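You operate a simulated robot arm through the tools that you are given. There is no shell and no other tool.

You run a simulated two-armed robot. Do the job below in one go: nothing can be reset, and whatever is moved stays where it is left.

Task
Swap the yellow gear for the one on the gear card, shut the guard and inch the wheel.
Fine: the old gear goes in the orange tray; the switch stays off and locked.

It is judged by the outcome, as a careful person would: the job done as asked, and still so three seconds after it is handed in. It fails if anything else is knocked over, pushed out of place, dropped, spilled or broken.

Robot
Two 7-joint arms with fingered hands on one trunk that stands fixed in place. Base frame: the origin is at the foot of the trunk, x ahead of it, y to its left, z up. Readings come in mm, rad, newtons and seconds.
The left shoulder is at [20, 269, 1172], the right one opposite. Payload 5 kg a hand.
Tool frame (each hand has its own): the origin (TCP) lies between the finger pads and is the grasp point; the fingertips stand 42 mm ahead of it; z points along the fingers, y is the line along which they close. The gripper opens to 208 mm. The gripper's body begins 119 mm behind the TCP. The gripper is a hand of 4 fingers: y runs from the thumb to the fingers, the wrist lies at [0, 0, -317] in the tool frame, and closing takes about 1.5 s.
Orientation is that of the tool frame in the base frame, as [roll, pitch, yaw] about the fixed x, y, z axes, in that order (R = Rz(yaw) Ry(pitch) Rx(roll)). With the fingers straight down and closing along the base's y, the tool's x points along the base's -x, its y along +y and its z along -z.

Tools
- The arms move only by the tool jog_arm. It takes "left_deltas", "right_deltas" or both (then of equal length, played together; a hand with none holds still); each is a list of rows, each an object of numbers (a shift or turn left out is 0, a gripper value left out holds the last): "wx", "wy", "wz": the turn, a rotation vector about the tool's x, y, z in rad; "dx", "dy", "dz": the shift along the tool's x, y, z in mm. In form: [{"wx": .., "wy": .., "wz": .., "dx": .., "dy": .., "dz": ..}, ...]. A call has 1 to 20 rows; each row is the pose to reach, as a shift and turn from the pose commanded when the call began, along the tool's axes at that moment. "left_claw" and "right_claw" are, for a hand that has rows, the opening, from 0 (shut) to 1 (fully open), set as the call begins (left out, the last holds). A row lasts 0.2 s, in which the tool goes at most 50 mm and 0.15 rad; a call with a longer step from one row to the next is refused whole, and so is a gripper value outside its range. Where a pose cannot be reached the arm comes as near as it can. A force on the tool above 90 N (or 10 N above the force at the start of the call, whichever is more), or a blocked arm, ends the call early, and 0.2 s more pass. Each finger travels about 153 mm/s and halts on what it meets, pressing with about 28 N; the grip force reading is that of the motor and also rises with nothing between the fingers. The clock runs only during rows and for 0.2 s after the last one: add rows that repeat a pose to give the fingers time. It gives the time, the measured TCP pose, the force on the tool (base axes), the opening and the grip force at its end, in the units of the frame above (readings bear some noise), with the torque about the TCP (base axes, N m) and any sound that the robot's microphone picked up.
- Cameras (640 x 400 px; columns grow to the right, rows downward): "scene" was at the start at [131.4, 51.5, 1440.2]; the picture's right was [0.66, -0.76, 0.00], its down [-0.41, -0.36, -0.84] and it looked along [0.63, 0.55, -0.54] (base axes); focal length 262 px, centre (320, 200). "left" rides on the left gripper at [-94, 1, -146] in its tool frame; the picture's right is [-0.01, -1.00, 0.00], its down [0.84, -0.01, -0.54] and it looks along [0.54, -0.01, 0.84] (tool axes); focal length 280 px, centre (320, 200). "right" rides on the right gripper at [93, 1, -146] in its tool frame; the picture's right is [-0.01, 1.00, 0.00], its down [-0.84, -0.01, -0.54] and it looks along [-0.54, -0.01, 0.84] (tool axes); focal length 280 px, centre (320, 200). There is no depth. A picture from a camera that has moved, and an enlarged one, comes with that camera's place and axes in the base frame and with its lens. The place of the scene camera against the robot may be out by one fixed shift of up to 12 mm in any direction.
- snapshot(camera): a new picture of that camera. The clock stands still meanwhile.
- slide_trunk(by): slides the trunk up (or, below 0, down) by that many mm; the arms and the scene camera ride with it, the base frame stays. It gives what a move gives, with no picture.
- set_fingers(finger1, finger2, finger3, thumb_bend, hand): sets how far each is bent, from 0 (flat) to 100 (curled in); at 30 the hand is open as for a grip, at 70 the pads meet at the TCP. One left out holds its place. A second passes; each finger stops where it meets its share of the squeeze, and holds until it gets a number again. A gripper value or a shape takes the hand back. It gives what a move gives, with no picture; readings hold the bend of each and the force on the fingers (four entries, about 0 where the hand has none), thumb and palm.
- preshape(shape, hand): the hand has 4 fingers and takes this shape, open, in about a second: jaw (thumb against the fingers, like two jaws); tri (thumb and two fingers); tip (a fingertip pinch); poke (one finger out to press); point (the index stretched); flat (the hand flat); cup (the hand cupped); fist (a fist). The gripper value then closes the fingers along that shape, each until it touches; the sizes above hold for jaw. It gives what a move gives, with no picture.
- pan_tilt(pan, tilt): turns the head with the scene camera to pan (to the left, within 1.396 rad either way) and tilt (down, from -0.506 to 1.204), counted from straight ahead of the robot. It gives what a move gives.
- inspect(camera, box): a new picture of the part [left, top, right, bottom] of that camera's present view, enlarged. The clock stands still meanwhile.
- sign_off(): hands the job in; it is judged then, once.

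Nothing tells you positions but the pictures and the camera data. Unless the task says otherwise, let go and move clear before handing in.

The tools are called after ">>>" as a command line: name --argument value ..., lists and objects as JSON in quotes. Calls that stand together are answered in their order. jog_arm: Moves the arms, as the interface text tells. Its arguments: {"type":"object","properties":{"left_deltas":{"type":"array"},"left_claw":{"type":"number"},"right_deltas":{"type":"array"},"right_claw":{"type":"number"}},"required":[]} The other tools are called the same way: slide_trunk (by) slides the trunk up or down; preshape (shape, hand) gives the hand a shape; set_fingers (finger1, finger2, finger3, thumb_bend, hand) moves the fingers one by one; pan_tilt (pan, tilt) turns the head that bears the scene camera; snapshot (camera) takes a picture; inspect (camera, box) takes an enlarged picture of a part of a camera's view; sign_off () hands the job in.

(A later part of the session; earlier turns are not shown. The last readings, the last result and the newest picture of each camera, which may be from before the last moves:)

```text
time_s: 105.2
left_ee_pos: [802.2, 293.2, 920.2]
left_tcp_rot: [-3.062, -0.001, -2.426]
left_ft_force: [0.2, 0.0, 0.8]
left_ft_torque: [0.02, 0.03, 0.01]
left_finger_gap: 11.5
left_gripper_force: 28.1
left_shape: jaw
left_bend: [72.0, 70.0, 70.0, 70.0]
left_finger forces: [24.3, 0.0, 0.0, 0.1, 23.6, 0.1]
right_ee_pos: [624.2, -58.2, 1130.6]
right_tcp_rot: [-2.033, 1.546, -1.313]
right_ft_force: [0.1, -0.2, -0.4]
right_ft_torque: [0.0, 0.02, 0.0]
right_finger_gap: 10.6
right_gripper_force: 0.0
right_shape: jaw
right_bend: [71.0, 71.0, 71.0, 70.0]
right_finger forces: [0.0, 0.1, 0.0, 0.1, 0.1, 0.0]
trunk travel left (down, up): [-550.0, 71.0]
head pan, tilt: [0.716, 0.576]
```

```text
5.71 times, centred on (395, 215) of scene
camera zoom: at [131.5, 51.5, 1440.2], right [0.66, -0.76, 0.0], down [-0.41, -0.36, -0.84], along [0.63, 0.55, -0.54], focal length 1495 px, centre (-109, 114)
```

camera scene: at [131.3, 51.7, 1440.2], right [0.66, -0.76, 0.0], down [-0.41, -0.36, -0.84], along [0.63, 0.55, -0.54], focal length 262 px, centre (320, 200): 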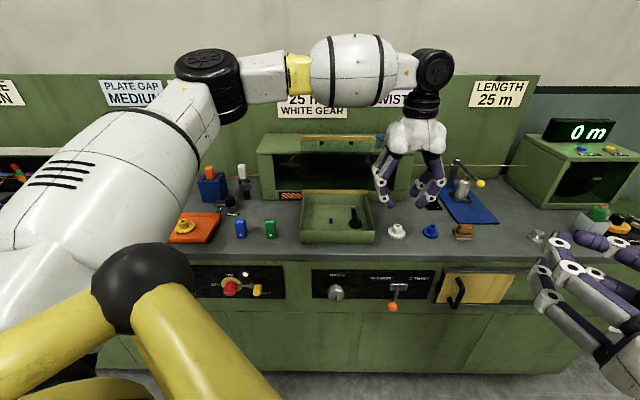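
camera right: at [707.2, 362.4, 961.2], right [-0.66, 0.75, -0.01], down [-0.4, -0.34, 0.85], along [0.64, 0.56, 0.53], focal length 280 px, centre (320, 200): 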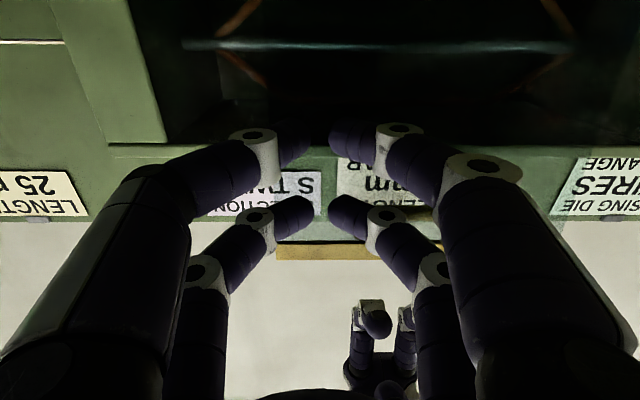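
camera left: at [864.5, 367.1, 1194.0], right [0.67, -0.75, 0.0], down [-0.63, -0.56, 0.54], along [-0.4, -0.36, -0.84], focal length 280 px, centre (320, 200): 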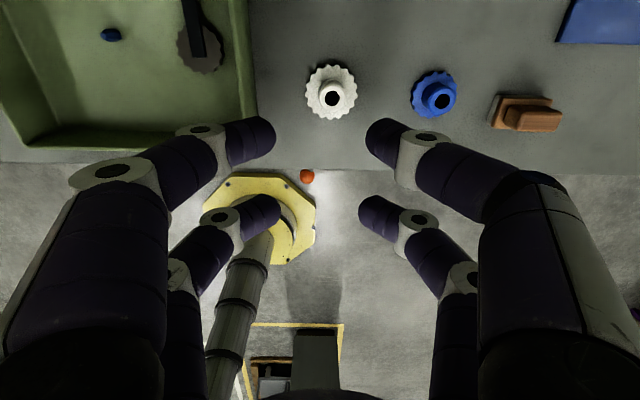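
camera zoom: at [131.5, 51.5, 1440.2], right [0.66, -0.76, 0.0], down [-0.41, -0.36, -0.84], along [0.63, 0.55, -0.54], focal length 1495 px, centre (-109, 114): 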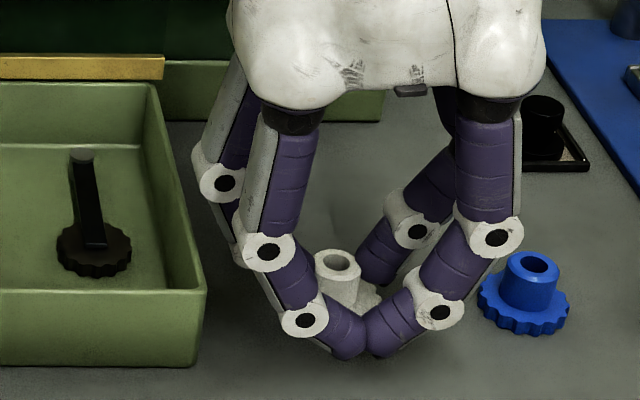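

The white gear is held (24 N on finger 1 and thumb). I'll lift it straight up, then carry it left over the well, keeping the same lean so the gear stays level.

>>> jog_arm --left_deltas '[{"dz": -8, "dy": -0.6}, {"dz": -20, "dy": -1.6}, {"dz": -45, "dy": -3.6}, {"dz": -75, "dy": -6}, {"dz": -100, "dy": -8}, {"dz": -109.6, "dy": -8.8}, {"dz": -111, "dy": 15, "dx": -5}, {"dz": -114, "dy": 55, "dx": -14}, {"dz": -117, "dy": 95, "dx": -24}, {"dz": -120, "dy": 135, "dx": -33}, {"dz": -124, "dy": 175, "dx": -43}, {"dz": -127, "dy": 205, "dx": -50}, {"dz": -127.4, "dy": 212.7, "dx": -52}, {"dz": -127.4, "dy": 212.7, "dx": -52}]'

>>> snapshot --camera "left"

>>> inspect --camera "scene" --box '[285, 150, 435, 260]'

```text
time_s: 108.2
left_ee_pos: [694.7, 498.1, 1029.0]
left_tcp_rot: [-3.061, -0.003, -2.429]
left_ft_force: [0.9, -0.2, -0.5]
left_ft_torque: [0.0, 0.0, 0.01]
left_finger_gap: 11.4
left_gripper_force: 27.6
left_shape: jaw
left_bend: [72.0, 70.0, 70.0, 70.0]
left_finger forces: [24.4, 0.1, 0.1, 0.0, 23.7, 0.0]
right_ee_pos: [624.3, -57.7, 1130.8]
right_tcp_rot: [-2.033, 1.545, -1.315]
right_ft_force: [0.1, 0.5, -0.1]
right_ft_torque: [0.02, 0.02, 0.02]
right_finger_gap: 10.5
right_gripper_force: 0.1
right_shape: jaw
right_bend: [71.0, 71.0, 71.0, 70.0]
right_finger forces: [0.0, 0.0, 0.0, 0.1, 0.1, 0.1]
trunk travel left (down, up): [-550.0, 71.0]
head pan, tilt: [0.716, 0.576]
```

```text
taken
camera left: at [755.9, 569.0, 1173.2], right [0.66, -0.74, 0.08], down [-0.66, -0.53, 0.54], along [-0.36, -0.41, -0.84], focal length 280 px, centre (320, 200)
```

left: 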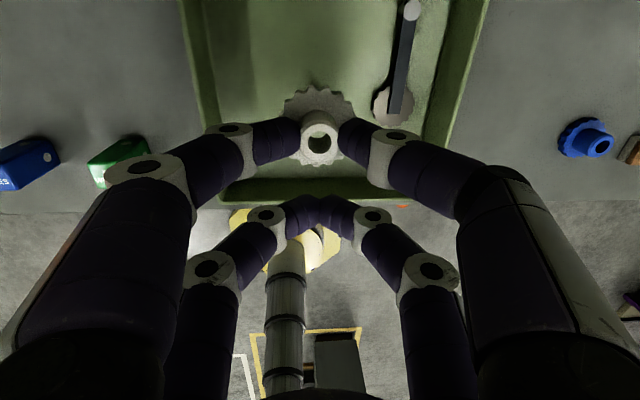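

```text
3.64 times, centred on (360, 205) of scene
camera zoom: at [131.5, 51.6, 1440.2], right [0.66, -0.76, 0.0], down [-0.41, -0.36, -0.84], along [0.63, 0.55, -0.54], focal length 952 px, centre (174, 182)
```

zoom: 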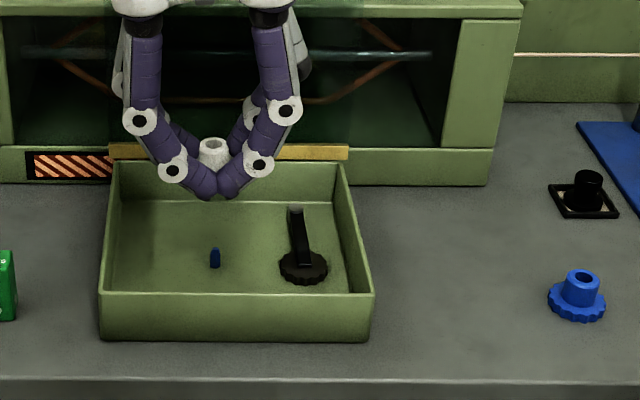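

The white gear hangs right above the blue pin, ~3 mm too far left. I'll correct and lower to ~15 mm above the pin for a close check.

>>> jog_arm --left_deltas '[{"dz": 15, "dy": 0.2}, {"dz": 32, "dy": 0.7}, {"dz": 48, "dy": 1.5}, {"dz": 60, "dy": 2}, {"dz": 69, "dy": 2.5}, {"dz": 69, "dy": 2.5}, {"dz": 69, "dy": 2.5}]'

>>> inspect --camera "left" --box '[260, 60, 380, 180]'

>>> inspect --camera "scene" --box '[305, 190, 365, 240]'

```text
time_s: 109.8
left_ee_pos: [698.9, 494.5, 959.1]
left_tcp_rot: [-3.062, -0.002, -2.427]
left_ft_force: [0.2, -0.4, 0.0]
left_ft_torque: [-0.01, 0.0, 0.06]
left_finger_gap: 11.4
left_gripper_force: 28.0
left_shape: jaw
left_bend: [72.0, 70.0, 70.0, 70.0]
left_finger forces: [24.3, 0.0, 0.0, 0.0, 23.6, 0.0]
right_ee_pos: [623.0, -57.8, 1130.7]
right_tcp_rot: [-2.034, 1.544, -1.314]
right_ft_force: [0.7, -0.1, 0.3]
right_ft_torque: [0.03, -0.01, -0.01]
right_finger_gap: 10.4
right_gripper_force: 0.1
right_shape: jaw
right_bend: [71.0, 71.0, 71.0, 70.0]
right_finger forces: [0.0, 0.1, 0.0, 0.1, 0.1, 0.1]
trunk travel left (down, up): [-550.0, 71.0]
head pan, tilt: [0.716, 0.576]
```

```text
3.33 times, centred on (320, 120) of left
camera zoom: at [759.4, 565.5, 1103.6], right [0.66, -0.74, 0.08], down [-0.66, -0.53, 0.54], along [-0.36, -0.41, -0.84], focal length 935 px, centre (320, 467)
```

zoom: 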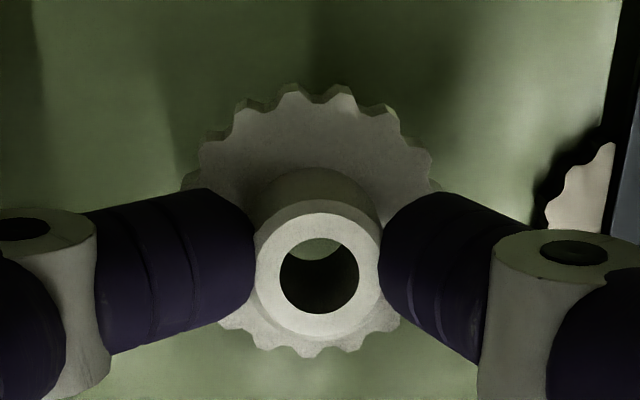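

```text
8.00 times, centred on (335, 215) of scene
camera zoom: at [131.5, 51.5, 1440.2], right [0.66, -0.76, 0.0], down [-0.41, -0.36, -0.84], along [0.63, 0.55, -0.54], focal length 2093 px, centre (200, 80)
```

zoom: 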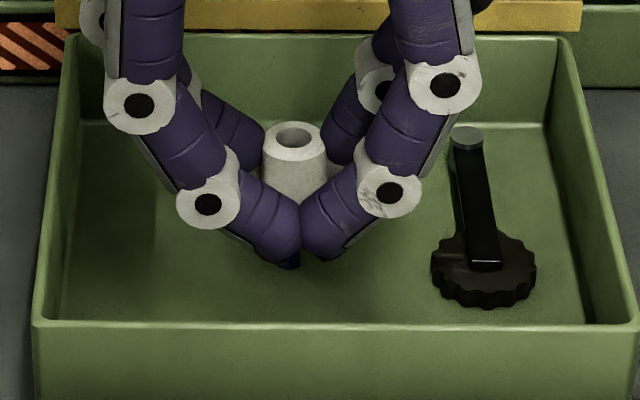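

Combining both cameras, the bore is aligned with the pin to within about 1 mm, ~10 mm above its tip. I'll lower 16 mm and check the force.

>>> jog_arm --left_deltas '[{"dz": 4, "dy": 0.3}, {"dz": 8, "dy": 0.6}, {"dz": 12, "dy": 1}, {"dz": 16, "dy": 1.3}, {"dz": 16, "dy": 1.3}]'

>>> inspect --camera "left" --box '[260, 60, 380, 180]'

>>> inspect --camera "scene" --box '[305, 190, 365, 240]'

```text
time_s: 111.0
left_ee_pos: [699.7, 494.8, 943.4]
left_tcp_rot: [-3.061, -0.002, -2.429]
left_ft_force: [-0.4, -0.3, -0.6]
left_ft_torque: [-0.03, 0.0, -0.01]
left_finger_gap: 11.4
left_gripper_force: 27.9
left_shape: jaw
left_bend: [72.0, 70.0, 70.0, 70.0]
left_finger forces: [24.3, 0.1, 0.0, 0.0, 23.6, 0.1]
right_ee_pos: [623.3, -58.1, 1131.0]
right_tcp_rot: [-2.031, 1.544, -1.313]
right_ft_force: [0.0, -0.7, 0.4]
right_ft_torque: [0.0, 0.01, -0.01]
right_finger_gap: 10.5
right_gripper_force: 0.1
right_shape: jaw
right_bend: [71.0, 71.0, 71.0, 70.0]
right_finger forces: [0.1, 0.0, 0.0, 0.0, 0.1, 0.0]
trunk travel left (down, up): [-550.0, 71.0]
head pan, tilt: [0.716, 0.576]
```

```text
3.33 times, centred on (320, 120) of left
camera zoom: at [760.0, 566.2, 1088.7], right [0.66, -0.74, 0.08], down [-0.66, -0.53, 0.54], along [-0.36, -0.41, -0.84], focal length 935 px, centre (320, 467)
```

zoom: 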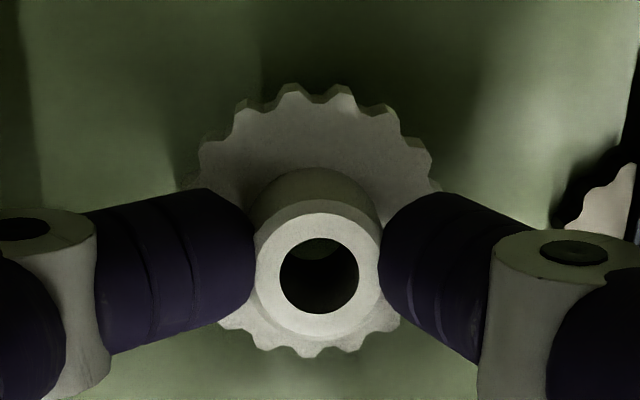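

```text
8.00 times, centred on (335, 215) of scene
camera zoom: at [131.5, 51.5, 1440.2], right [0.66, -0.76, 0.0], down [-0.41, -0.36, -0.84], along [0.63, 0.55, -0.54], focal length 2093 px, centre (200, 80)
```

zoom: 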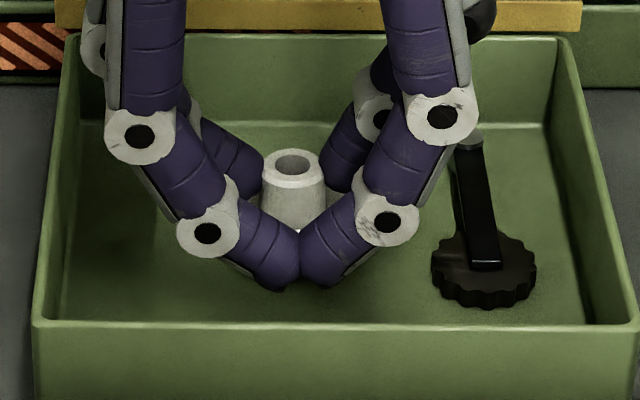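

No contact force, so the pin seems to be entering the bore. Continuing down 10 mm.

>>> jog_arm --left_deltas '[{"dz": 3, "dy": 0.2}, {"dz": 6, "dy": 0.5}, {"dz": 9, "dy": 0.7}, {"dz": 10, "dy": 0.8}, {"dz": 10, "dy": 0.8}]'

>>> inspect --camera "left" --box '[260, 60, 380, 180]'

>>> inspect --camera "scene" --box '[305, 190, 365, 240]'

```text
time_s: 112.2
left_ee_pos: [699.8, 493.9, 934.3]
left_tcp_rot: [-3.06, -0.001, -2.427]
left_ft_force: [0.2, -0.1, 0.3]
left_ft_torque: [-0.02, 0.02, -0.02]
left_finger_gap: 11.4
left_gripper_force: 28.2
left_shape: jaw
left_bend: [72.0, 70.0, 70.0, 70.0]
left_finger forces: [24.4, 0.0, 0.0, 0.0, 23.6, 0.1]
right_ee_pos: [623.0, -58.2, 1129.9]
right_tcp_rot: [-2.034, 1.545, -1.315]
right_ft_force: [-0.3, -0.3, 0.2]
right_ft_torque: [0.0, 0.02, -0.01]
right_finger_gap: 10.7
right_gripper_force: 0.1
right_shape: jaw
right_bend: [71.0, 71.0, 71.0, 70.0]
right_finger forces: [0.1, 0.1, 0.0, 0.0, 0.0, 0.0]
trunk travel left (down, up): [-550.0, 71.0]
head pan, tilt: [0.716, 0.576]
```

```text
3.33 times, centred on (320, 120) of left
camera zoom: at [760.0, 565.2, 1078.3], right [0.66, -0.74, 0.08], down [-0.66, -0.53, 0.54], along [-0.36, -0.41, -0.84], focal length 935 px, centre (320, 467)
```

zoom: 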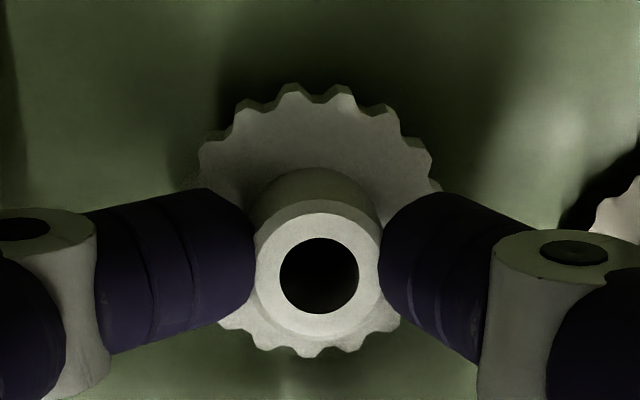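

```text
8.00 times, centred on (335, 215) of scene
camera zoom: at [131.5, 51.5, 1440.2], right [0.66, -0.76, 0.0], down [-0.41, -0.36, -0.84], along [0.63, 0.55, -0.54], focal length 2093 px, centre (200, 80)
```

zoom: 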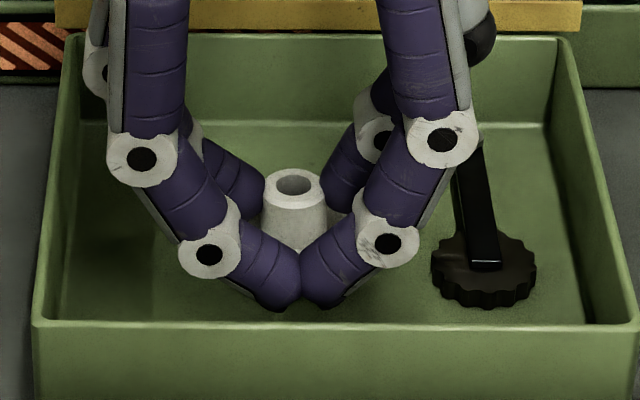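

Still no resistance; ~9 mm to go. Lowering in small steps until it seats.

>>> jog_arm --left_deltas '[{"dz": 2, "dy": 0.2}, {"dz": 4, "dy": 0.3}, {"dz": 6, "dy": 0.5}, {"dz": 6, "dy": 0.5}]'

>>> jog_arm --left_deltas '[{"dz": 1.5, "dy": 0.1}, {"dz": 3, "dy": 0.2}, {"dz": 3, "dy": 0.2}]'

>>> inspect --camera "scene" --box '[305, 190, 365, 240]'

```text
time_s: 113.2
left_ee_pos: [698.5, 494.2, 928.0]
left_tcp_rot: [-3.062, -0.001, -2.43]
left_ft_force: [-0.3, 0.1, -0.2]
left_ft_torque: [-0.03, 0.01, -0.01]
left_finger_gap: 11.4
left_gripper_force: 28.0
left_shape: jaw
left_bend: [72.0, 70.0, 70.0, 70.0]
left_finger forces: [24.2, 0.0, 0.0, 0.0, 23.6, 0.1]
right_ee_pos: [623.2, -59.0, 1130.9]
right_tcp_rot: [-2.033, 1.545, -1.315]
right_ft_force: [0.3, -0.6, -0.1]
right_ft_torque: [0.02, 0.0, 0.0]
right_finger_gap: 10.6
right_gripper_force: 0.0
right_shape: jaw
right_bend: [71.0, 71.0, 71.0, 70.0]
right_finger forces: [0.0, 0.0, 0.0, 0.0, 0.0, 0.1]
trunk travel left (down, up): [-550.0, 71.0]
head pan, tilt: [0.716, 0.576]
```

```text
time_s: 114.0
left_ee_pos: [698.6, 493.3, 926.0]
left_tcp_rot: [-3.06, -0.002, -2.426]
left_ft_force: [-0.3, -0.3, -1.0]
left_ft_torque: [-0.02, -0.02, 0.0]
left_finger_gap: 11.4
left_gripper_force: 28.4
left_shape: jaw
left_bend: [72.0, 70.0, 70.0, 70.0]
left_finger forces: [24.3, 0.0, 0.0, 0.1, 23.6, 0.0]
right_ee_pos: [623.5, -59.0, 1130.6]
right_tcp_rot: [-2.034, 1.545, -1.316]
right_ft_force: [-0.2, -0.3, -0.2]
right_ft_torque: [0.0, 0.01, 0.01]
right_finger_gap: 10.6
right_gripper_force: 0.0
right_shape: jaw
right_bend: [71.0, 71.0, 71.0, 70.0]
right_finger forces: [0.1, 0.1, 0.1, 0.0, 0.1, 0.0]
trunk travel left (down, up): [-550.0, 71.0]
head pan, tilt: [0.716, 0.576]
```

```text
8.00 times, centred on (335, 215) of scene
camera zoom: at [131.6, 51.5, 1440.2], right [0.66, -0.76, 0.0], down [-0.41, -0.36, -0.84], along [0.63, 0.55, -0.54], focal length 2093 px, centre (200, 80)
```

zoom: 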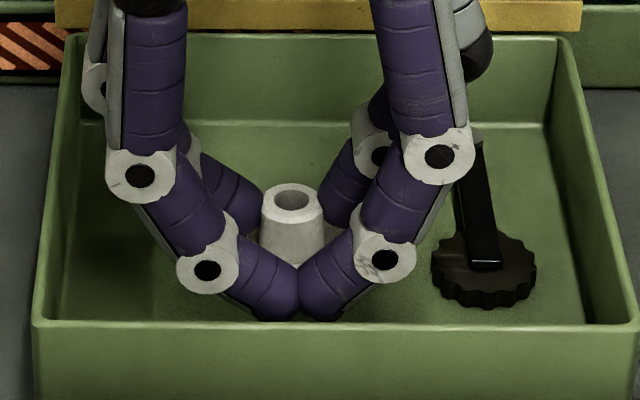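

About 2–3 mm above the seat by comparison with where the yellow gear sat. Lowering the last bit.

>>> jog_arm --left_deltas '[{"dz": 1.5, "dy": 0.1}, {"dz": 3, "dy": 0.2}, {"dz": 4, "dy": 0.3}, {"dz": 4, "dy": 0.3}]'

>>> inspect --camera "scene" --box '[305, 190, 365, 240]'

```text
time_s: 115.0
left_ee_pos: [697.9, 493.6, 923.0]
left_tcp_rot: [-3.059, 0.002, -2.429]
left_ft_force: [-0.8, 1.4, 20.0]
left_ft_torque: [0.4, -0.36, 0.04]
left_finger_gap: 11.9
left_gripper_force: 28.5
left_shape: jaw
left_bend: [73.0, 70.0, 70.0, 71.0]
left_finger forces: [31.4, 0.0, 0.0, 0.1, 28.9, 0.0]
right_ee_pos: [621.4, -59.2, 1130.3]
right_tcp_rot: [-1.997, 1.545, -1.278]
right_ft_force: [0.1, 0.1, -1.0]
right_ft_torque: [0.01, 0.01, 0.0]
right_finger_gap: 10.5
right_gripper_force: 0.2
right_shape: jaw
right_bend: [71.0, 71.0, 71.0, 70.0]
right_finger forces: [0.0, 0.1, 0.0, 0.0, 0.1, 0.0]
trunk travel left (down, up): [-550.0, 71.0]
head pan, tilt: [0.716, 0.576]
```

```text
8.00 times, centred on (335, 215) of scene
camera zoom: at [130.4, 50.8, 1440.5], right [0.66, -0.76, 0.0], down [-0.41, -0.36, -0.84], along [0.63, 0.55, -0.54], focal length 2093 px, centre (200, 80)
```

zoom: 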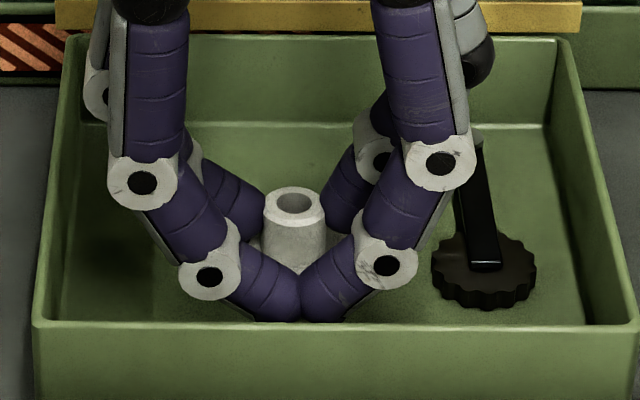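

It has seated (20 N upward). Easing up slightly and opening the fingers, then lifting clear.

>>> jog_arm --left_deltas '[{"dz": -3}, {"dz": -3}, {"dz": -3}, {"dz": -3}, {"dz": -3}]' --left_claw 0.26

>>> jog_arm --left_deltas '[{"dz": -10}, {"dz": -30}, {"dz": -60}, {"dz": -95}, {"dz": -130}]'

>>> inspect --camera "scene" --box '[305, 190, 365, 240]'

>>> snapshot --camera "left"

```text
time_s: 116.2
left_ee_pos: [698.9, 494.0, 924.7]
left_tcp_rot: [-3.061, -0.003, -2.428]
left_ft_force: [0.3, 0.2, 0.4]
left_ft_torque: [0.0, 0.01, 0.02]
left_finger_gap: 53.4
left_gripper_force: 0.0
left_shape: jaw
left_bend: [73.0, 73.0, 73.0, 70.0]
left_finger forces: [0.1, 0.0, 0.0, 0.0, 0.0, 0.0]
right_ee_pos: [622.6, -58.4, 1130.8]
right_tcp_rot: [-2.032, 1.545, -1.313]
right_ft_force: [0.6, 0.7, -0.2]
right_ft_torque: [0.03, -0.01, 0.01]
right_finger_gap: 10.4
right_gripper_force: 0.1
right_shape: jaw
right_bend: [71.0, 71.0, 71.0, 70.0]
right_finger forces: [0.0, 0.0, 0.0, 0.0, 0.0, 0.1]
trunk travel left (down, up): [-550.0, 71.0]
head pan, tilt: [0.716, 0.576]
```

```text
time_s: 117.4
left_ee_pos: [691.3, 502.6, 1055.8]
left_tcp_rot: [-3.062, 0.0, -2.429]
left_ft_force: [-0.4, -0.3, -0.1]
left_ft_torque: [0.05, -0.01, -0.05]
left_finger_gap: 53.8
left_gripper_force: 0.2
left_shape: jaw
left_bend: [73.0, 73.0, 73.0, 70.0]
left_finger forces: [0.1, 0.0, 0.1, 0.1, 0.0, 0.1]
right_ee_pos: [623.3, -57.5, 1130.8]
right_tcp_rot: [-2.008, 1.545, -1.288]
right_ft_force: [-0.7, -0.3, 0.3]
right_ft_torque: [-0.01, -0.01, -0.01]
right_finger_gap: 10.5
right_gripper_force: 0.1
right_shape: jaw
right_bend: [71.0, 71.0, 71.0, 70.0]
right_finger forces: [0.0, 0.1, 0.1, 0.1, 0.1, 0.0]
trunk travel left (down, up): [-550.0, 71.0]
head pan, tilt: [0.716, 0.576]
```

```text
8.00 times, centred on (335, 215) of scene
camera zoom: at [131.0, 51.1, 1440.3], right [0.66, -0.76, 0.0], down [-0.41, -0.36, -0.84], along [0.63, 0.55, -0.54], focal length 2093 px, centre (200, 80)
```

zoom: 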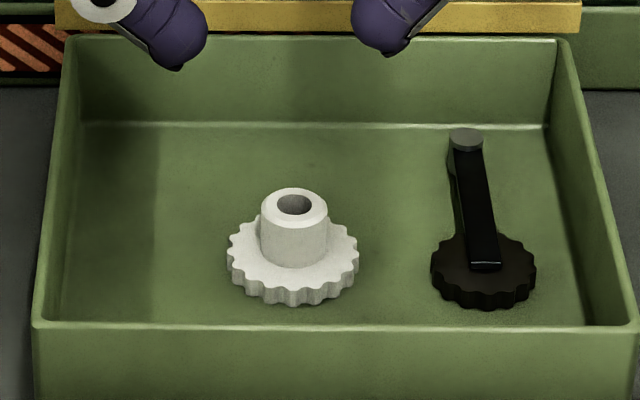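

```text
taken
camera left: at [752.3, 573.2, 1199.7], right [0.66, -0.74, 0.08], down [-0.66, -0.53, 0.54], along [-0.36, -0.41, -0.84], focal length 280 px, centre (320, 200)
```

left: 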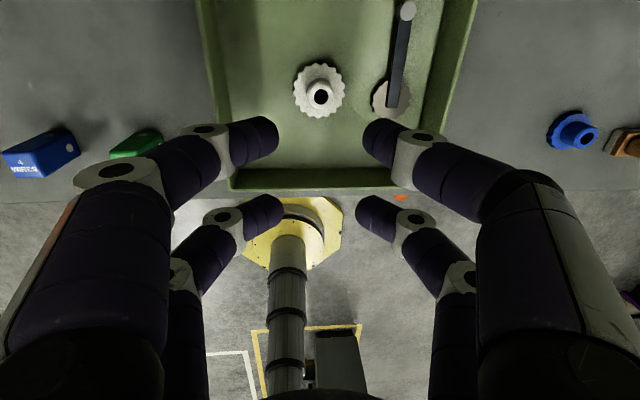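

The white gear sits flat on its spindle. Next is the guard: I'll straddle the lid's upright top edge near its left end with the left finger pairs and swing it down. First, rise above the lid and look down on it.

>>> jog_arm --left_deltas '[{"dz": -40, "dy": -3, "wx": -0.02}, {"dz": -80, "dy": -6, "wx": -0.04}, {"dz": -120, "dy": -10, "wx": -0.06}, {"dz": -158, "dy": -12.7, "wx": -0.08}, {"dz": -160, "dy": 8, "dx": -35, "wx": -0.08}, {"dz": -162, "dy": 28, "dx": -72, "wx": -0.08}, {"dz": -163, "dy": 42, "dx": -108, "wx": -0.08}, {"dz": -163.5, "dy": 49, "dx": -125, "wx": -0.08}, {"dz": -163.5, "dy": 49, "dx": -125, "wx": -0.08}]' --left_claw 0.05

>>> snapshot --camera "left"

>>> inspect --camera "scene" --box '[255, 60, 435, 200]'

```text
time_s: 119.4
left_ee_pos: [746.7, 630.6, 1211.0]
left_tcp_rot: [-3.14, 0.0, -2.428]
left_ft_force: [0.2, 0.3, -0.2]
left_ft_torque: [-0.02, 0.02, 0.0]
left_finger_gap: 10.7
left_gripper_force: 0.1
left_shape: jaw
left_bend: [71.0, 71.0, 71.0, 70.0]
left_finger forces: [0.0, 0.0, 0.0, 0.1, 0.1, 0.1]
right_ee_pos: [622.8, -58.1, 1130.2]
right_tcp_rot: [-2.041, 1.545, -1.321]
right_ft_force: [0.6, 0.5, -0.1]
right_ft_torque: [-0.01, 0.01, 0.0]
right_finger_gap: 10.3
right_gripper_force: 0.0
right_shape: jaw
right_bend: [71.0, 71.0, 71.0, 70.0]
right_finger forces: [0.0, 0.0, 0.0, 0.0, 0.0, 0.0]
trunk travel left (down, up): [-550.0, 71.0]
head pan, tilt: [0.716, 0.576]
```

```text
taken
camera left: at [815.1, 693.3, 1356.3], right [0.66, -0.75, 0.0], down [-0.63, -0.56, 0.54], along [-0.4, -0.36, -0.84], focal length 280 px, centre (320, 200)
```

left: 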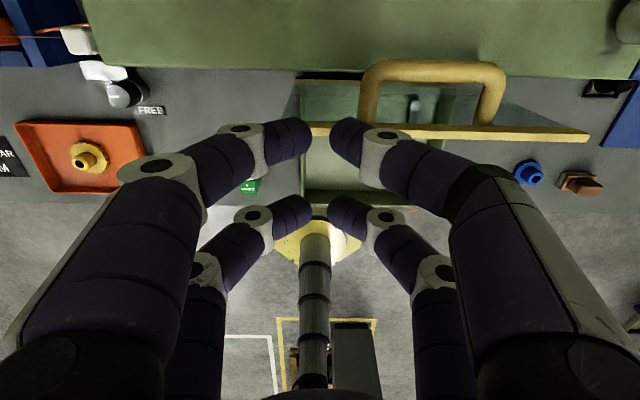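

```text
2.86 times, centred on (345, 130) of scene
camera zoom: at [131.7, 51.7, 1440.1], right [0.66, -0.76, 0.0], down [-0.41, -0.36, -0.84], along [0.63, 0.55, -0.54], focal length 748 px, centre (249, 400)
```

zoom: 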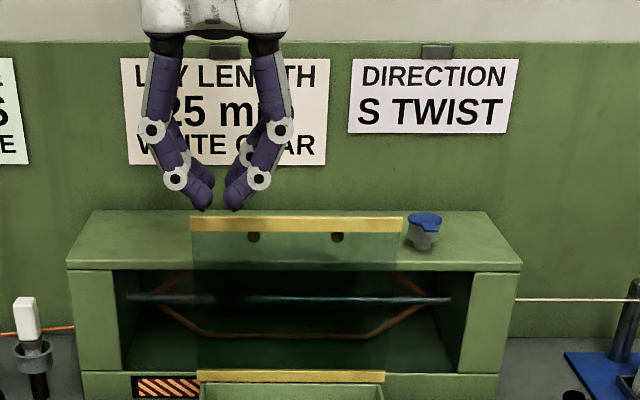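

From above, the lid's top rail lies at about U = 17 mm behind the hinge line, just between where my two finger pairs will go. I'll move forward 16 mm and lower the fingers to straddle it.

>>> jog_arm --left_deltas '[{"dx": -8}, {"dx": -16.5}, {"dx": -16.5, "dz": 12}, {"dx": -16.5, "dz": 26}, {"dx": -16.5, "dz": 40}, {"dx": -16.5, "dz": 52}, {"dx": -16.5, "dz": 52}]'

>>> snapshot --camera "left"

>>> inspect --camera "scene" --box '[255, 60, 435, 200]'

```text
time_s: 121.0
left_ee_pos: [758.8, 639.1, 1160.3]
left_tcp_rot: [-3.141, -0.001, -2.429]
left_ft_force: [0.9, -0.3, 0.1]
left_ft_torque: [0.02, 0.01, -0.02]
left_finger_gap: 10.8
left_gripper_force: 0.0
left_shape: jaw
left_bend: [71.0, 71.0, 71.0, 70.0]
left_finger forces: [0.1, 0.0, 0.1, 0.0, 0.0, 0.1]
right_ee_pos: [621.4, -58.3, 1131.0]
right_tcp_rot: [-2.027, 1.544, -1.312]
right_ft_force: [0.5, -0.1, -0.5]
right_ft_torque: [0.02, 0.01, -0.01]
right_finger_gap: 10.7
right_gripper_force: 0.2
right_shape: jaw
right_bend: [71.0, 71.0, 71.0, 70.0]
right_finger forces: [0.1, 0.1, 0.0, 0.0, 0.0, 0.0]
trunk travel left (down, up): [-550.0, 71.0]
head pan, tilt: [0.716, 0.576]
```

```text
taken
camera left: at [827.2, 703.1, 1305.5], right [0.67, -0.75, 0.0], down [-0.63, -0.56, 0.54], along [-0.4, -0.36, -0.84], focal length 280 px, centre (320, 200)
```

left: 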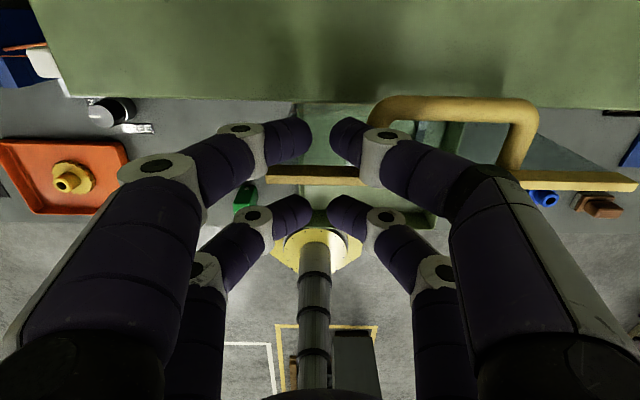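

```text
2.86 times, centred on (345, 130) of scene
camera zoom: at [131.4, 51.5, 1440.2], right [0.66, -0.76, 0.0], down [-0.41, -0.36, -0.84], along [0.63, 0.55, -0.54], focal length 748 px, centre (249, 400)
```

zoom: 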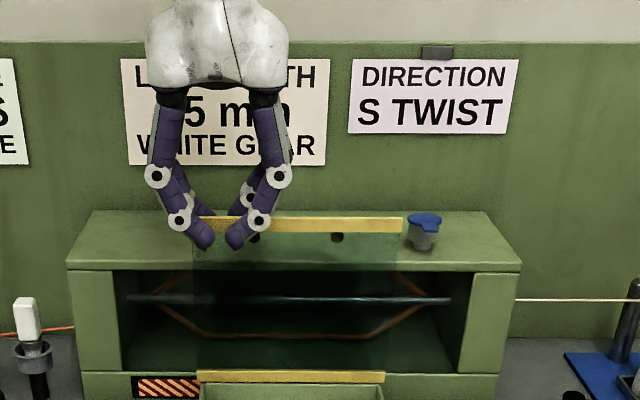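

The finger pairs now straddle the lid edge. I'll swing it forward to about 60° along the hinge arc.

>>> jog_arm --left_deltas '[{"dx": 14, "dz": 2}, {"dx": 28, "dz": 4}, {"dx": 42, "dz": 6}, {"dx": 55, "dz": 8}, {"dx": 72, "dz": 11}, {"dx": 88, "dz": 14}, {"dx": 104, "dz": 19}, {"dx": 119, "dz": 25}, {"dx": 119, "dz": 25}]'

>>> snapshot --camera "left"

>>> inspect --camera "scene" --box '[255, 80, 435, 240]'

```text
time_s: 123.0
left_ee_pos: [667.4, 564.1, 1136.6]
left_tcp_rot: [3.141, -0.001, -2.43]
left_ft_force: [-0.1, -0.2, -0.1]
left_ft_torque: [-0.02, 0.05, 0.02]
left_finger_gap: 10.6
left_gripper_force: 0.0
left_shape: jaw
left_bend: [71.0, 71.0, 71.0, 70.0]
left_finger forces: [0.0, 0.0, 0.0, 0.0, 0.1, 0.0]
right_ee_pos: [622.3, -58.3, 1129.7]
right_tcp_rot: [-2.04, 1.545, -1.323]
right_ft_force: [-0.3, 1.0, 0.5]
right_ft_torque: [0.0, 0.02, 0.01]
right_finger_gap: 10.3
right_gripper_force: 0.1
right_shape: jaw
right_bend: [71.0, 71.0, 71.0, 70.0]
right_finger forces: [0.0, 0.0, 0.0, 0.0, 0.0, 0.0]
trunk travel left (down, up): [-550.0, 71.0]
head pan, tilt: [0.716, 0.576]
```

```text
taken
camera left: at [736.0, 626.0, 1280.9], right [0.67, -0.75, 0.0], down [-0.63, -0.56, 0.54], along [-0.4, -0.36, -0.84], focal length 280 px, centre (320, 200)
```

left: 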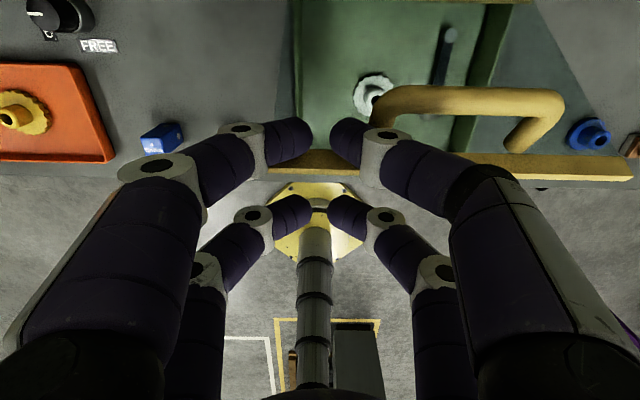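

```text
2.50 times, centred on (345, 160) of scene
camera zoom: at [131.7, 51.6, 1440.1], right [0.66, -0.76, 0.0], down [-0.41, -0.36, -0.84], along [0.63, 0.55, -0.54], focal length 654 px, centre (258, 300)
```

zoom: 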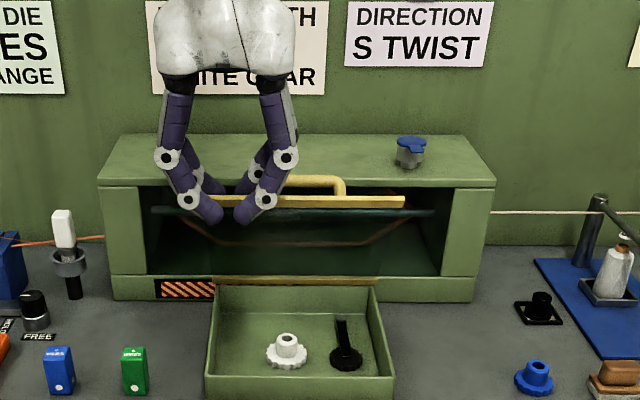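

The lid follows nicely at ~60°. I'll shift slightly left to keep clear of the handle and continue lowering to about 15°.

>>> jog_arm --left_deltas '[{"dy": 10}, {"dy": 20}, {"dy": 20, "dx": 11, "dz": 6}, {"dy": 20, "dx": 22, "dz": 12}, {"dy": 20, "dx": 32, "dz": 19}, {"dy": 20, "dx": 42, "dz": 27}, {"dy": 20, "dx": 51, "dz": 36}, {"dy": 20, "dx": 60, "dz": 45}, {"dy": 20, "dx": 68, "dz": 54}, {"dy": 20, "dx": 76, "dz": 63}, {"dy": 20, "dx": 83, "dz": 74}, {"dy": 20, "dx": 89, "dz": 86}, {"dy": 20, "dx": 94, "dz": 97}, {"dy": 20, "dx": 99, "dz": 107}, {"dy": 20, "dx": 99, "dz": 107}]'

>>> snapshot --camera "left"

>>> inspect --camera "scene" --box '[255, 100, 435, 260]'

```text
time_s: 126.2
left_ee_pos: [580.5, 512.8, 1026.6]
left_tcp_rot: [-3.142, 0.0, -2.427]
left_ft_force: [-0.1, 1.0, 0.3]
left_ft_torque: [-0.03, -0.03, -0.01]
left_finger_gap: 10.5
left_gripper_force: 0.0
left_shape: jaw
left_bend: [71.0, 71.0, 71.0, 70.0]
left_finger forces: [0.1, 0.0, 0.0, 0.1, 0.0, 0.0]
right_ee_pos: [623.6, -58.1, 1131.7]
right_tcp_rot: [-2.03, 1.546, -1.312]
right_ft_force: [0.3, -0.3, 0.0]
right_ft_torque: [0.02, 0.03, 0.01]
right_finger_gap: 10.2
right_gripper_force: 0.1
right_shape: jaw
right_bend: [71.0, 71.0, 71.0, 70.0]
right_finger forces: [0.1, 0.1, 0.0, 0.0, 0.0, 0.0]
trunk travel left (down, up): [-550.0, 71.0]
head pan, tilt: [0.716, 0.576]
```

```text
taken
camera left: at [649.8, 576.3, 1172.1], right [0.67, -0.75, 0.0], down [-0.63, -0.56, 0.54], along [-0.4, -0.36, -0.84], focal length 280 px, centre (320, 200)
```

left: 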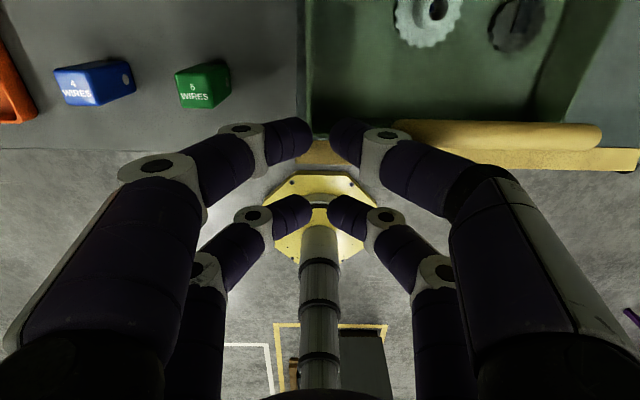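

```text
2.50 times, centred on (345, 180) of scene
camera zoom: at [131.4, 51.5, 1440.2], right [0.66, -0.76, 0.0], down [-0.41, -0.36, -0.84], along [0.63, 0.55, -0.54], focal length 654 px, centre (258, 250)
```

zoom: 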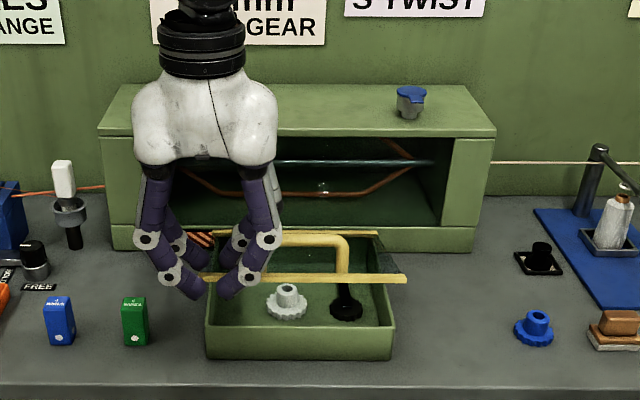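

The lid is at ~15°. Lowering the rest of the way.

>>> jog_arm --left_deltas '[{"dx": 3, "dz": 9}, {"dx": 6, "dz": 18}, {"dx": 8, "dz": 27}, {"dx": 10, "dz": 35}, {"dx": 11, "dz": 42}, {"dx": 11, "dz": 42}]'

>>> inspect --camera "scene" --box '[275, 170, 415, 260]'

```text
time_s: 127.6
left_ee_pos: [572.8, 506.8, 985.0]
left_tcp_rot: [3.141, -0.001, -2.428]
left_ft_force: [0.2, 0.0, -0.4]
left_ft_torque: [-0.01, 0.04, -0.01]
left_finger_gap: 10.8
left_gripper_force: 0.0
left_shape: jaw
left_bend: [71.0, 71.0, 71.0, 70.0]
left_finger forces: [0.1, 0.0, 0.1, 0.0, 0.0, 0.1]
right_ee_pos: [623.6, -58.5, 1130.1]
right_tcp_rot: [-2.035, 1.545, -1.317]
right_ft_force: [0.5, -0.3, 0.2]
right_ft_torque: [0.02, -0.02, 0.0]
right_finger_gap: 10.5
right_gripper_force: 0.1
right_shape: jaw
right_bend: [71.0, 71.0, 71.0, 70.0]
right_finger forces: [0.0, 0.0, 0.0, 0.0, 0.1, 0.1]
trunk travel left (down, up): [-550.0, 71.0]
head pan, tilt: [0.716, 0.576]
```

```text
4.44 times, centred on (345, 215) of scene
camera zoom: at [131.6, 51.5, 1440.2], right [0.66, -0.76, 0.0], down [-0.41, -0.36, -0.84], along [0.63, 0.55, -0.54], focal length 1163 px, centre (209, 133)
```

zoom: 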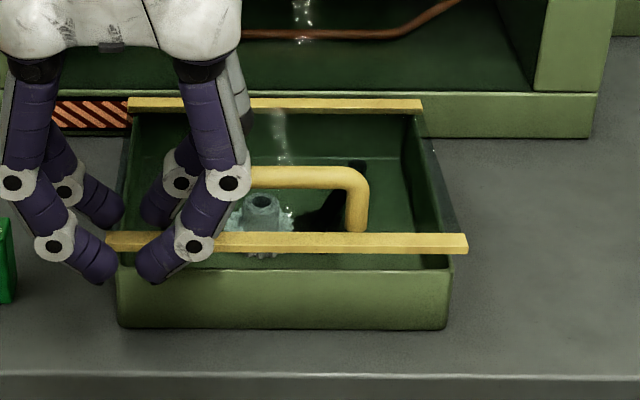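

Only a narrow gap remains at the front. Pressing down a little farther until it shuts.

>>> jog_arm --left_deltas '[{"dz": 4}, {"dz": 8}, {"dz": 11}, {"dz": 11}]'

>>> inspect --camera "scene" --box '[275, 170, 415, 260]'

```text
time_s: 128.6
left_ee_pos: [570.9, 507.3, 975.8]
left_tcp_rot: [-3.141, -0.001, -2.427]
left_ft_force: [0.8, 0.8, -0.2]
left_ft_torque: [-0.02, 0.02, -0.02]
left_finger_gap: 10.6
left_gripper_force: 0.1
left_shape: jaw
left_bend: [71.0, 71.0, 71.0, 70.0]
left_finger forces: [0.0, 0.0, 0.0, 0.1, 0.0, 0.0]
right_ee_pos: [623.9, -58.2, 1130.4]
right_tcp_rot: [-2.033, 1.544, -1.315]
right_ft_force: [0.0, -0.6, 0.3]
right_ft_torque: [0.01, -0.01, 0.0]
right_finger_gap: 10.3
right_gripper_force: 0.0
right_shape: jaw
right_bend: [71.0, 71.0, 71.0, 70.0]
right_finger forces: [0.1, 0.0, 0.0, 0.0, 0.1, 0.0]
trunk travel left (down, up): [-550.0, 71.0]
head pan, tilt: [0.716, 0.576]
```

```text
4.44 times, centred on (345, 215) of scene
camera zoom: at [131.5, 51.5, 1440.2], right [0.66, -0.76, 0.0], down [-0.41, -0.36, -0.84], along [0.63, 0.55, -0.54], focal length 1163 px, centre (209, 133)
```

zoom: 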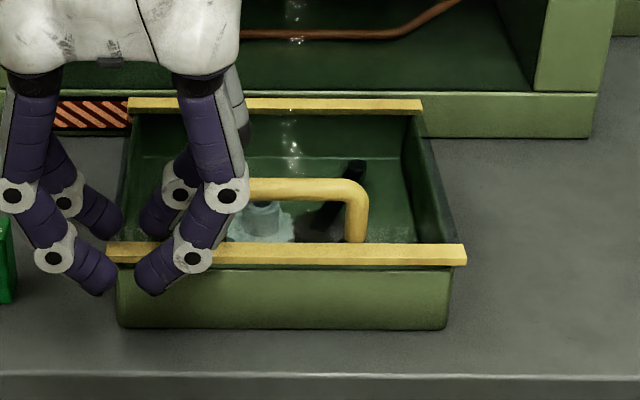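

Compared with its original position the rail still has ~5 mm to go. Pressing on.

>>> jog_arm --left_deltas '[{"dz": 2}, {"dz": 4}, {"dz": 6}, {"dz": 8}, {"dz": 8}]'

>>> inspect --camera "scene" --box '[275, 170, 415, 260]'

```text
time_s: 129.8
left_ee_pos: [571.1, 505.9, 967.8]
left_tcp_rot: [-3.141, -0.002, -2.427]
left_ft_force: [-0.6, -0.7, 0.6]
left_ft_torque: [-0.01, 0.03, -0.01]
left_finger_gap: 10.7
left_gripper_force: 0.1
left_shape: jaw
left_bend: [71.0, 71.0, 71.0, 70.0]
left_finger forces: [0.1, 0.0, 0.0, 0.1, 0.1, 0.0]
right_ee_pos: [622.8, -58.9, 1130.4]
right_tcp_rot: [-2.031, 1.542, -1.314]
right_ft_force: [-0.5, 0.0, -0.5]
right_ft_torque: [-0.01, -0.02, 0.02]
right_finger_gap: 10.6
right_gripper_force: 0.1
right_shape: jaw
right_bend: [71.0, 71.0, 71.0, 70.0]
right_finger forces: [0.0, 0.0, 0.0, 0.0, 0.1, 0.0]
trunk travel left (down, up): [-550.0, 71.0]
head pan, tilt: [0.716, 0.576]
```

```text
4.44 times, centred on (345, 215) of scene
camera zoom: at [131.5, 51.5, 1440.2], right [0.66, -0.76, 0.0], down [-0.41, -0.36, -0.84], along [0.63, 0.55, -0.54], focal length 1163 px, centre (209, 133)
```

zoom: 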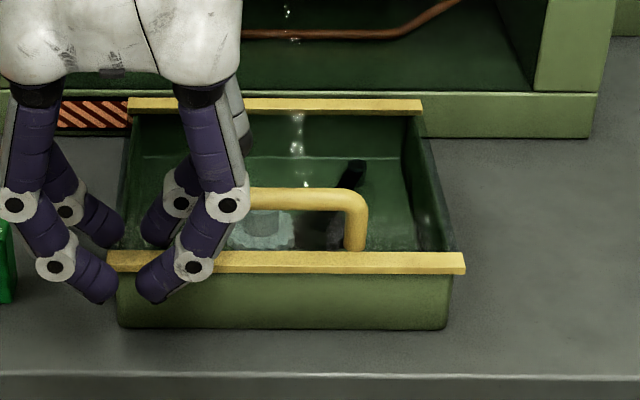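

The rail is back at its original level. One last small press to confirm it is fully home.

>>> jog_arm --left_deltas '[{"dz": 2}, {"dz": 4}, {"dz": 5}, {"dz": 5}]'

>>> inspect --camera "scene" --box '[275, 170, 415, 260]'

```text
time_s: 130.8
left_ee_pos: [572.9, 505.9, 965.4]
left_tcp_rot: [-3.139, 0.002, -2.43]
left_ft_force: [1.7, 0.6, 27.2]
left_ft_torque: [0.43, -0.83, -0.05]
left_finger_gap: 12.2
left_gripper_force: 0.1
left_shape: jaw
left_bend: [72.0, 71.0, 71.0, 70.0]
left_finger forces: [10.5, 0.0, 0.1, 0.1, 16.5, 0.0]
right_ee_pos: [623.2, -58.6, 1131.5]
right_tcp_rot: [-1.996, 1.545, -1.279]
right_ft_force: [0.0, 0.7, -0.4]
right_ft_torque: [0.0, -0.03, 0.03]
right_finger_gap: 10.2
right_gripper_force: 0.0
right_shape: jaw
right_bend: [71.0, 71.0, 71.0, 70.0]
right_finger forces: [0.1, 0.0, 0.0, 0.0, 0.0, 0.1]
trunk travel left (down, up): [-550.0, 71.0]
head pan, tilt: [0.716, 0.576]
```

```text
4.44 times, centred on (345, 215) of scene
camera zoom: at [130.5, 50.6, 1440.5], right [0.66, -0.76, 0.0], down [-0.41, -0.36, -0.84], along [0.63, 0.55, -0.54], focal length 1163 px, centre (209, 133)
```

zoom: 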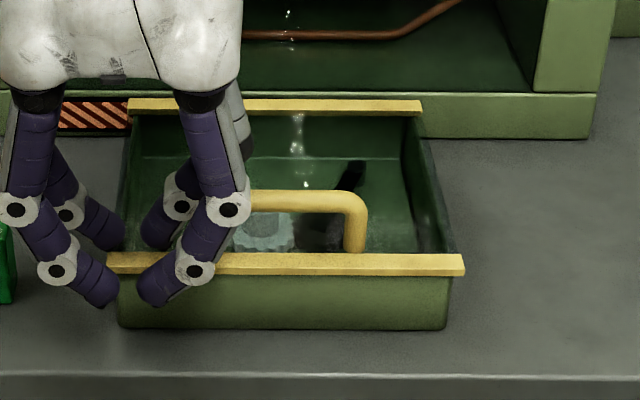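

The guard is firmly shut (27 N seat force). I'll raise the left hand off and park it back left, then look at the INCH knob.

>>> jog_arm --left_deltas '[{"dz": -15}, {"dz": -40}, {"dz": -80}, {"dz": -120}, {"dz": -160, "dx": 20}, {"dz": -200, "dx": 45, "dy": 20}, {"dz": -230, "dx": 70, "dy": 50}, {"dz": -250, "dx": 95, "dy": 90}, {"dz": -260, "dx": 110, "dy": 130}, {"dz": -265, "dx": 120, "dy": 165}]'

>>> snapshot --camera "scene"

>>> inspect --camera "scene" --box '[310, 262, 370, 312]'

>>> inspect --camera "scene" --box '[285, 180, 395, 250]'

```text
refused: row 6 steps farther than a row can; nothing moved
```

```text
taken
camera scene: at [130.5, 50.6, 1440.5], right [0.66, -0.76, 0.0], down [-0.41, -0.36, -0.84], along [0.63, 0.55, -0.54], focal length 262 px, centre (320, 200)
```

scene: 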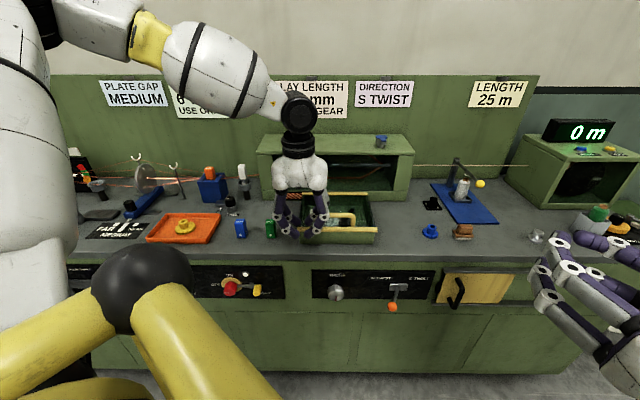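

```text
8.00 times, centred on (340, 287) of scene
camera zoom: at [130.5, 50.6, 1440.5], right [0.66, -0.76, 0.0], down [-0.41, -0.36, -0.84], along [0.63, 0.55, -0.54], focal length 2093 px, centre (160, -496)
```

zoom: 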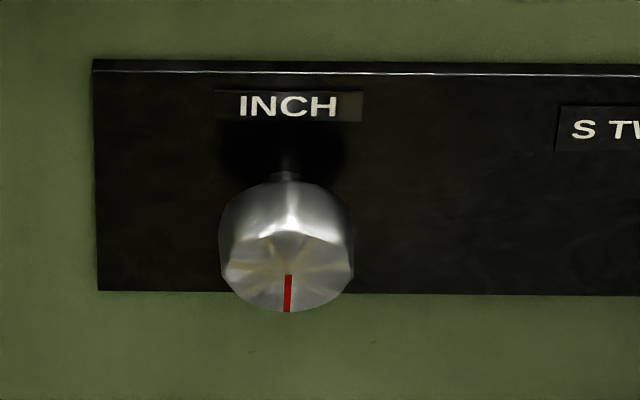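

```text
5.71 times, centred on (340, 215) of scene
camera zoom: at [130.5, 50.6, 1440.5], right [0.66, -0.76, 0.0], down [-0.41, -0.36, -0.84], along [0.63, 0.55, -0.54], focal length 1495 px, centre (206, 114)
```

zoom: 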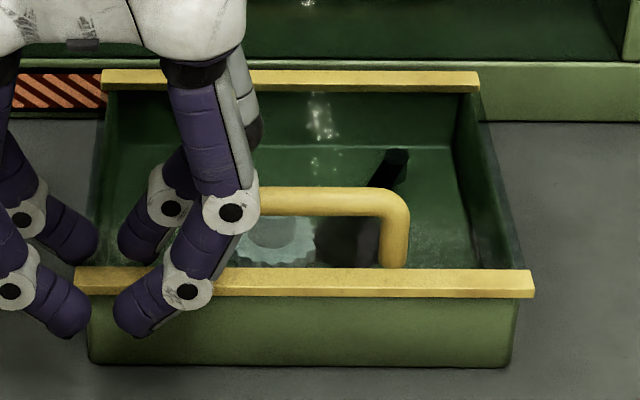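

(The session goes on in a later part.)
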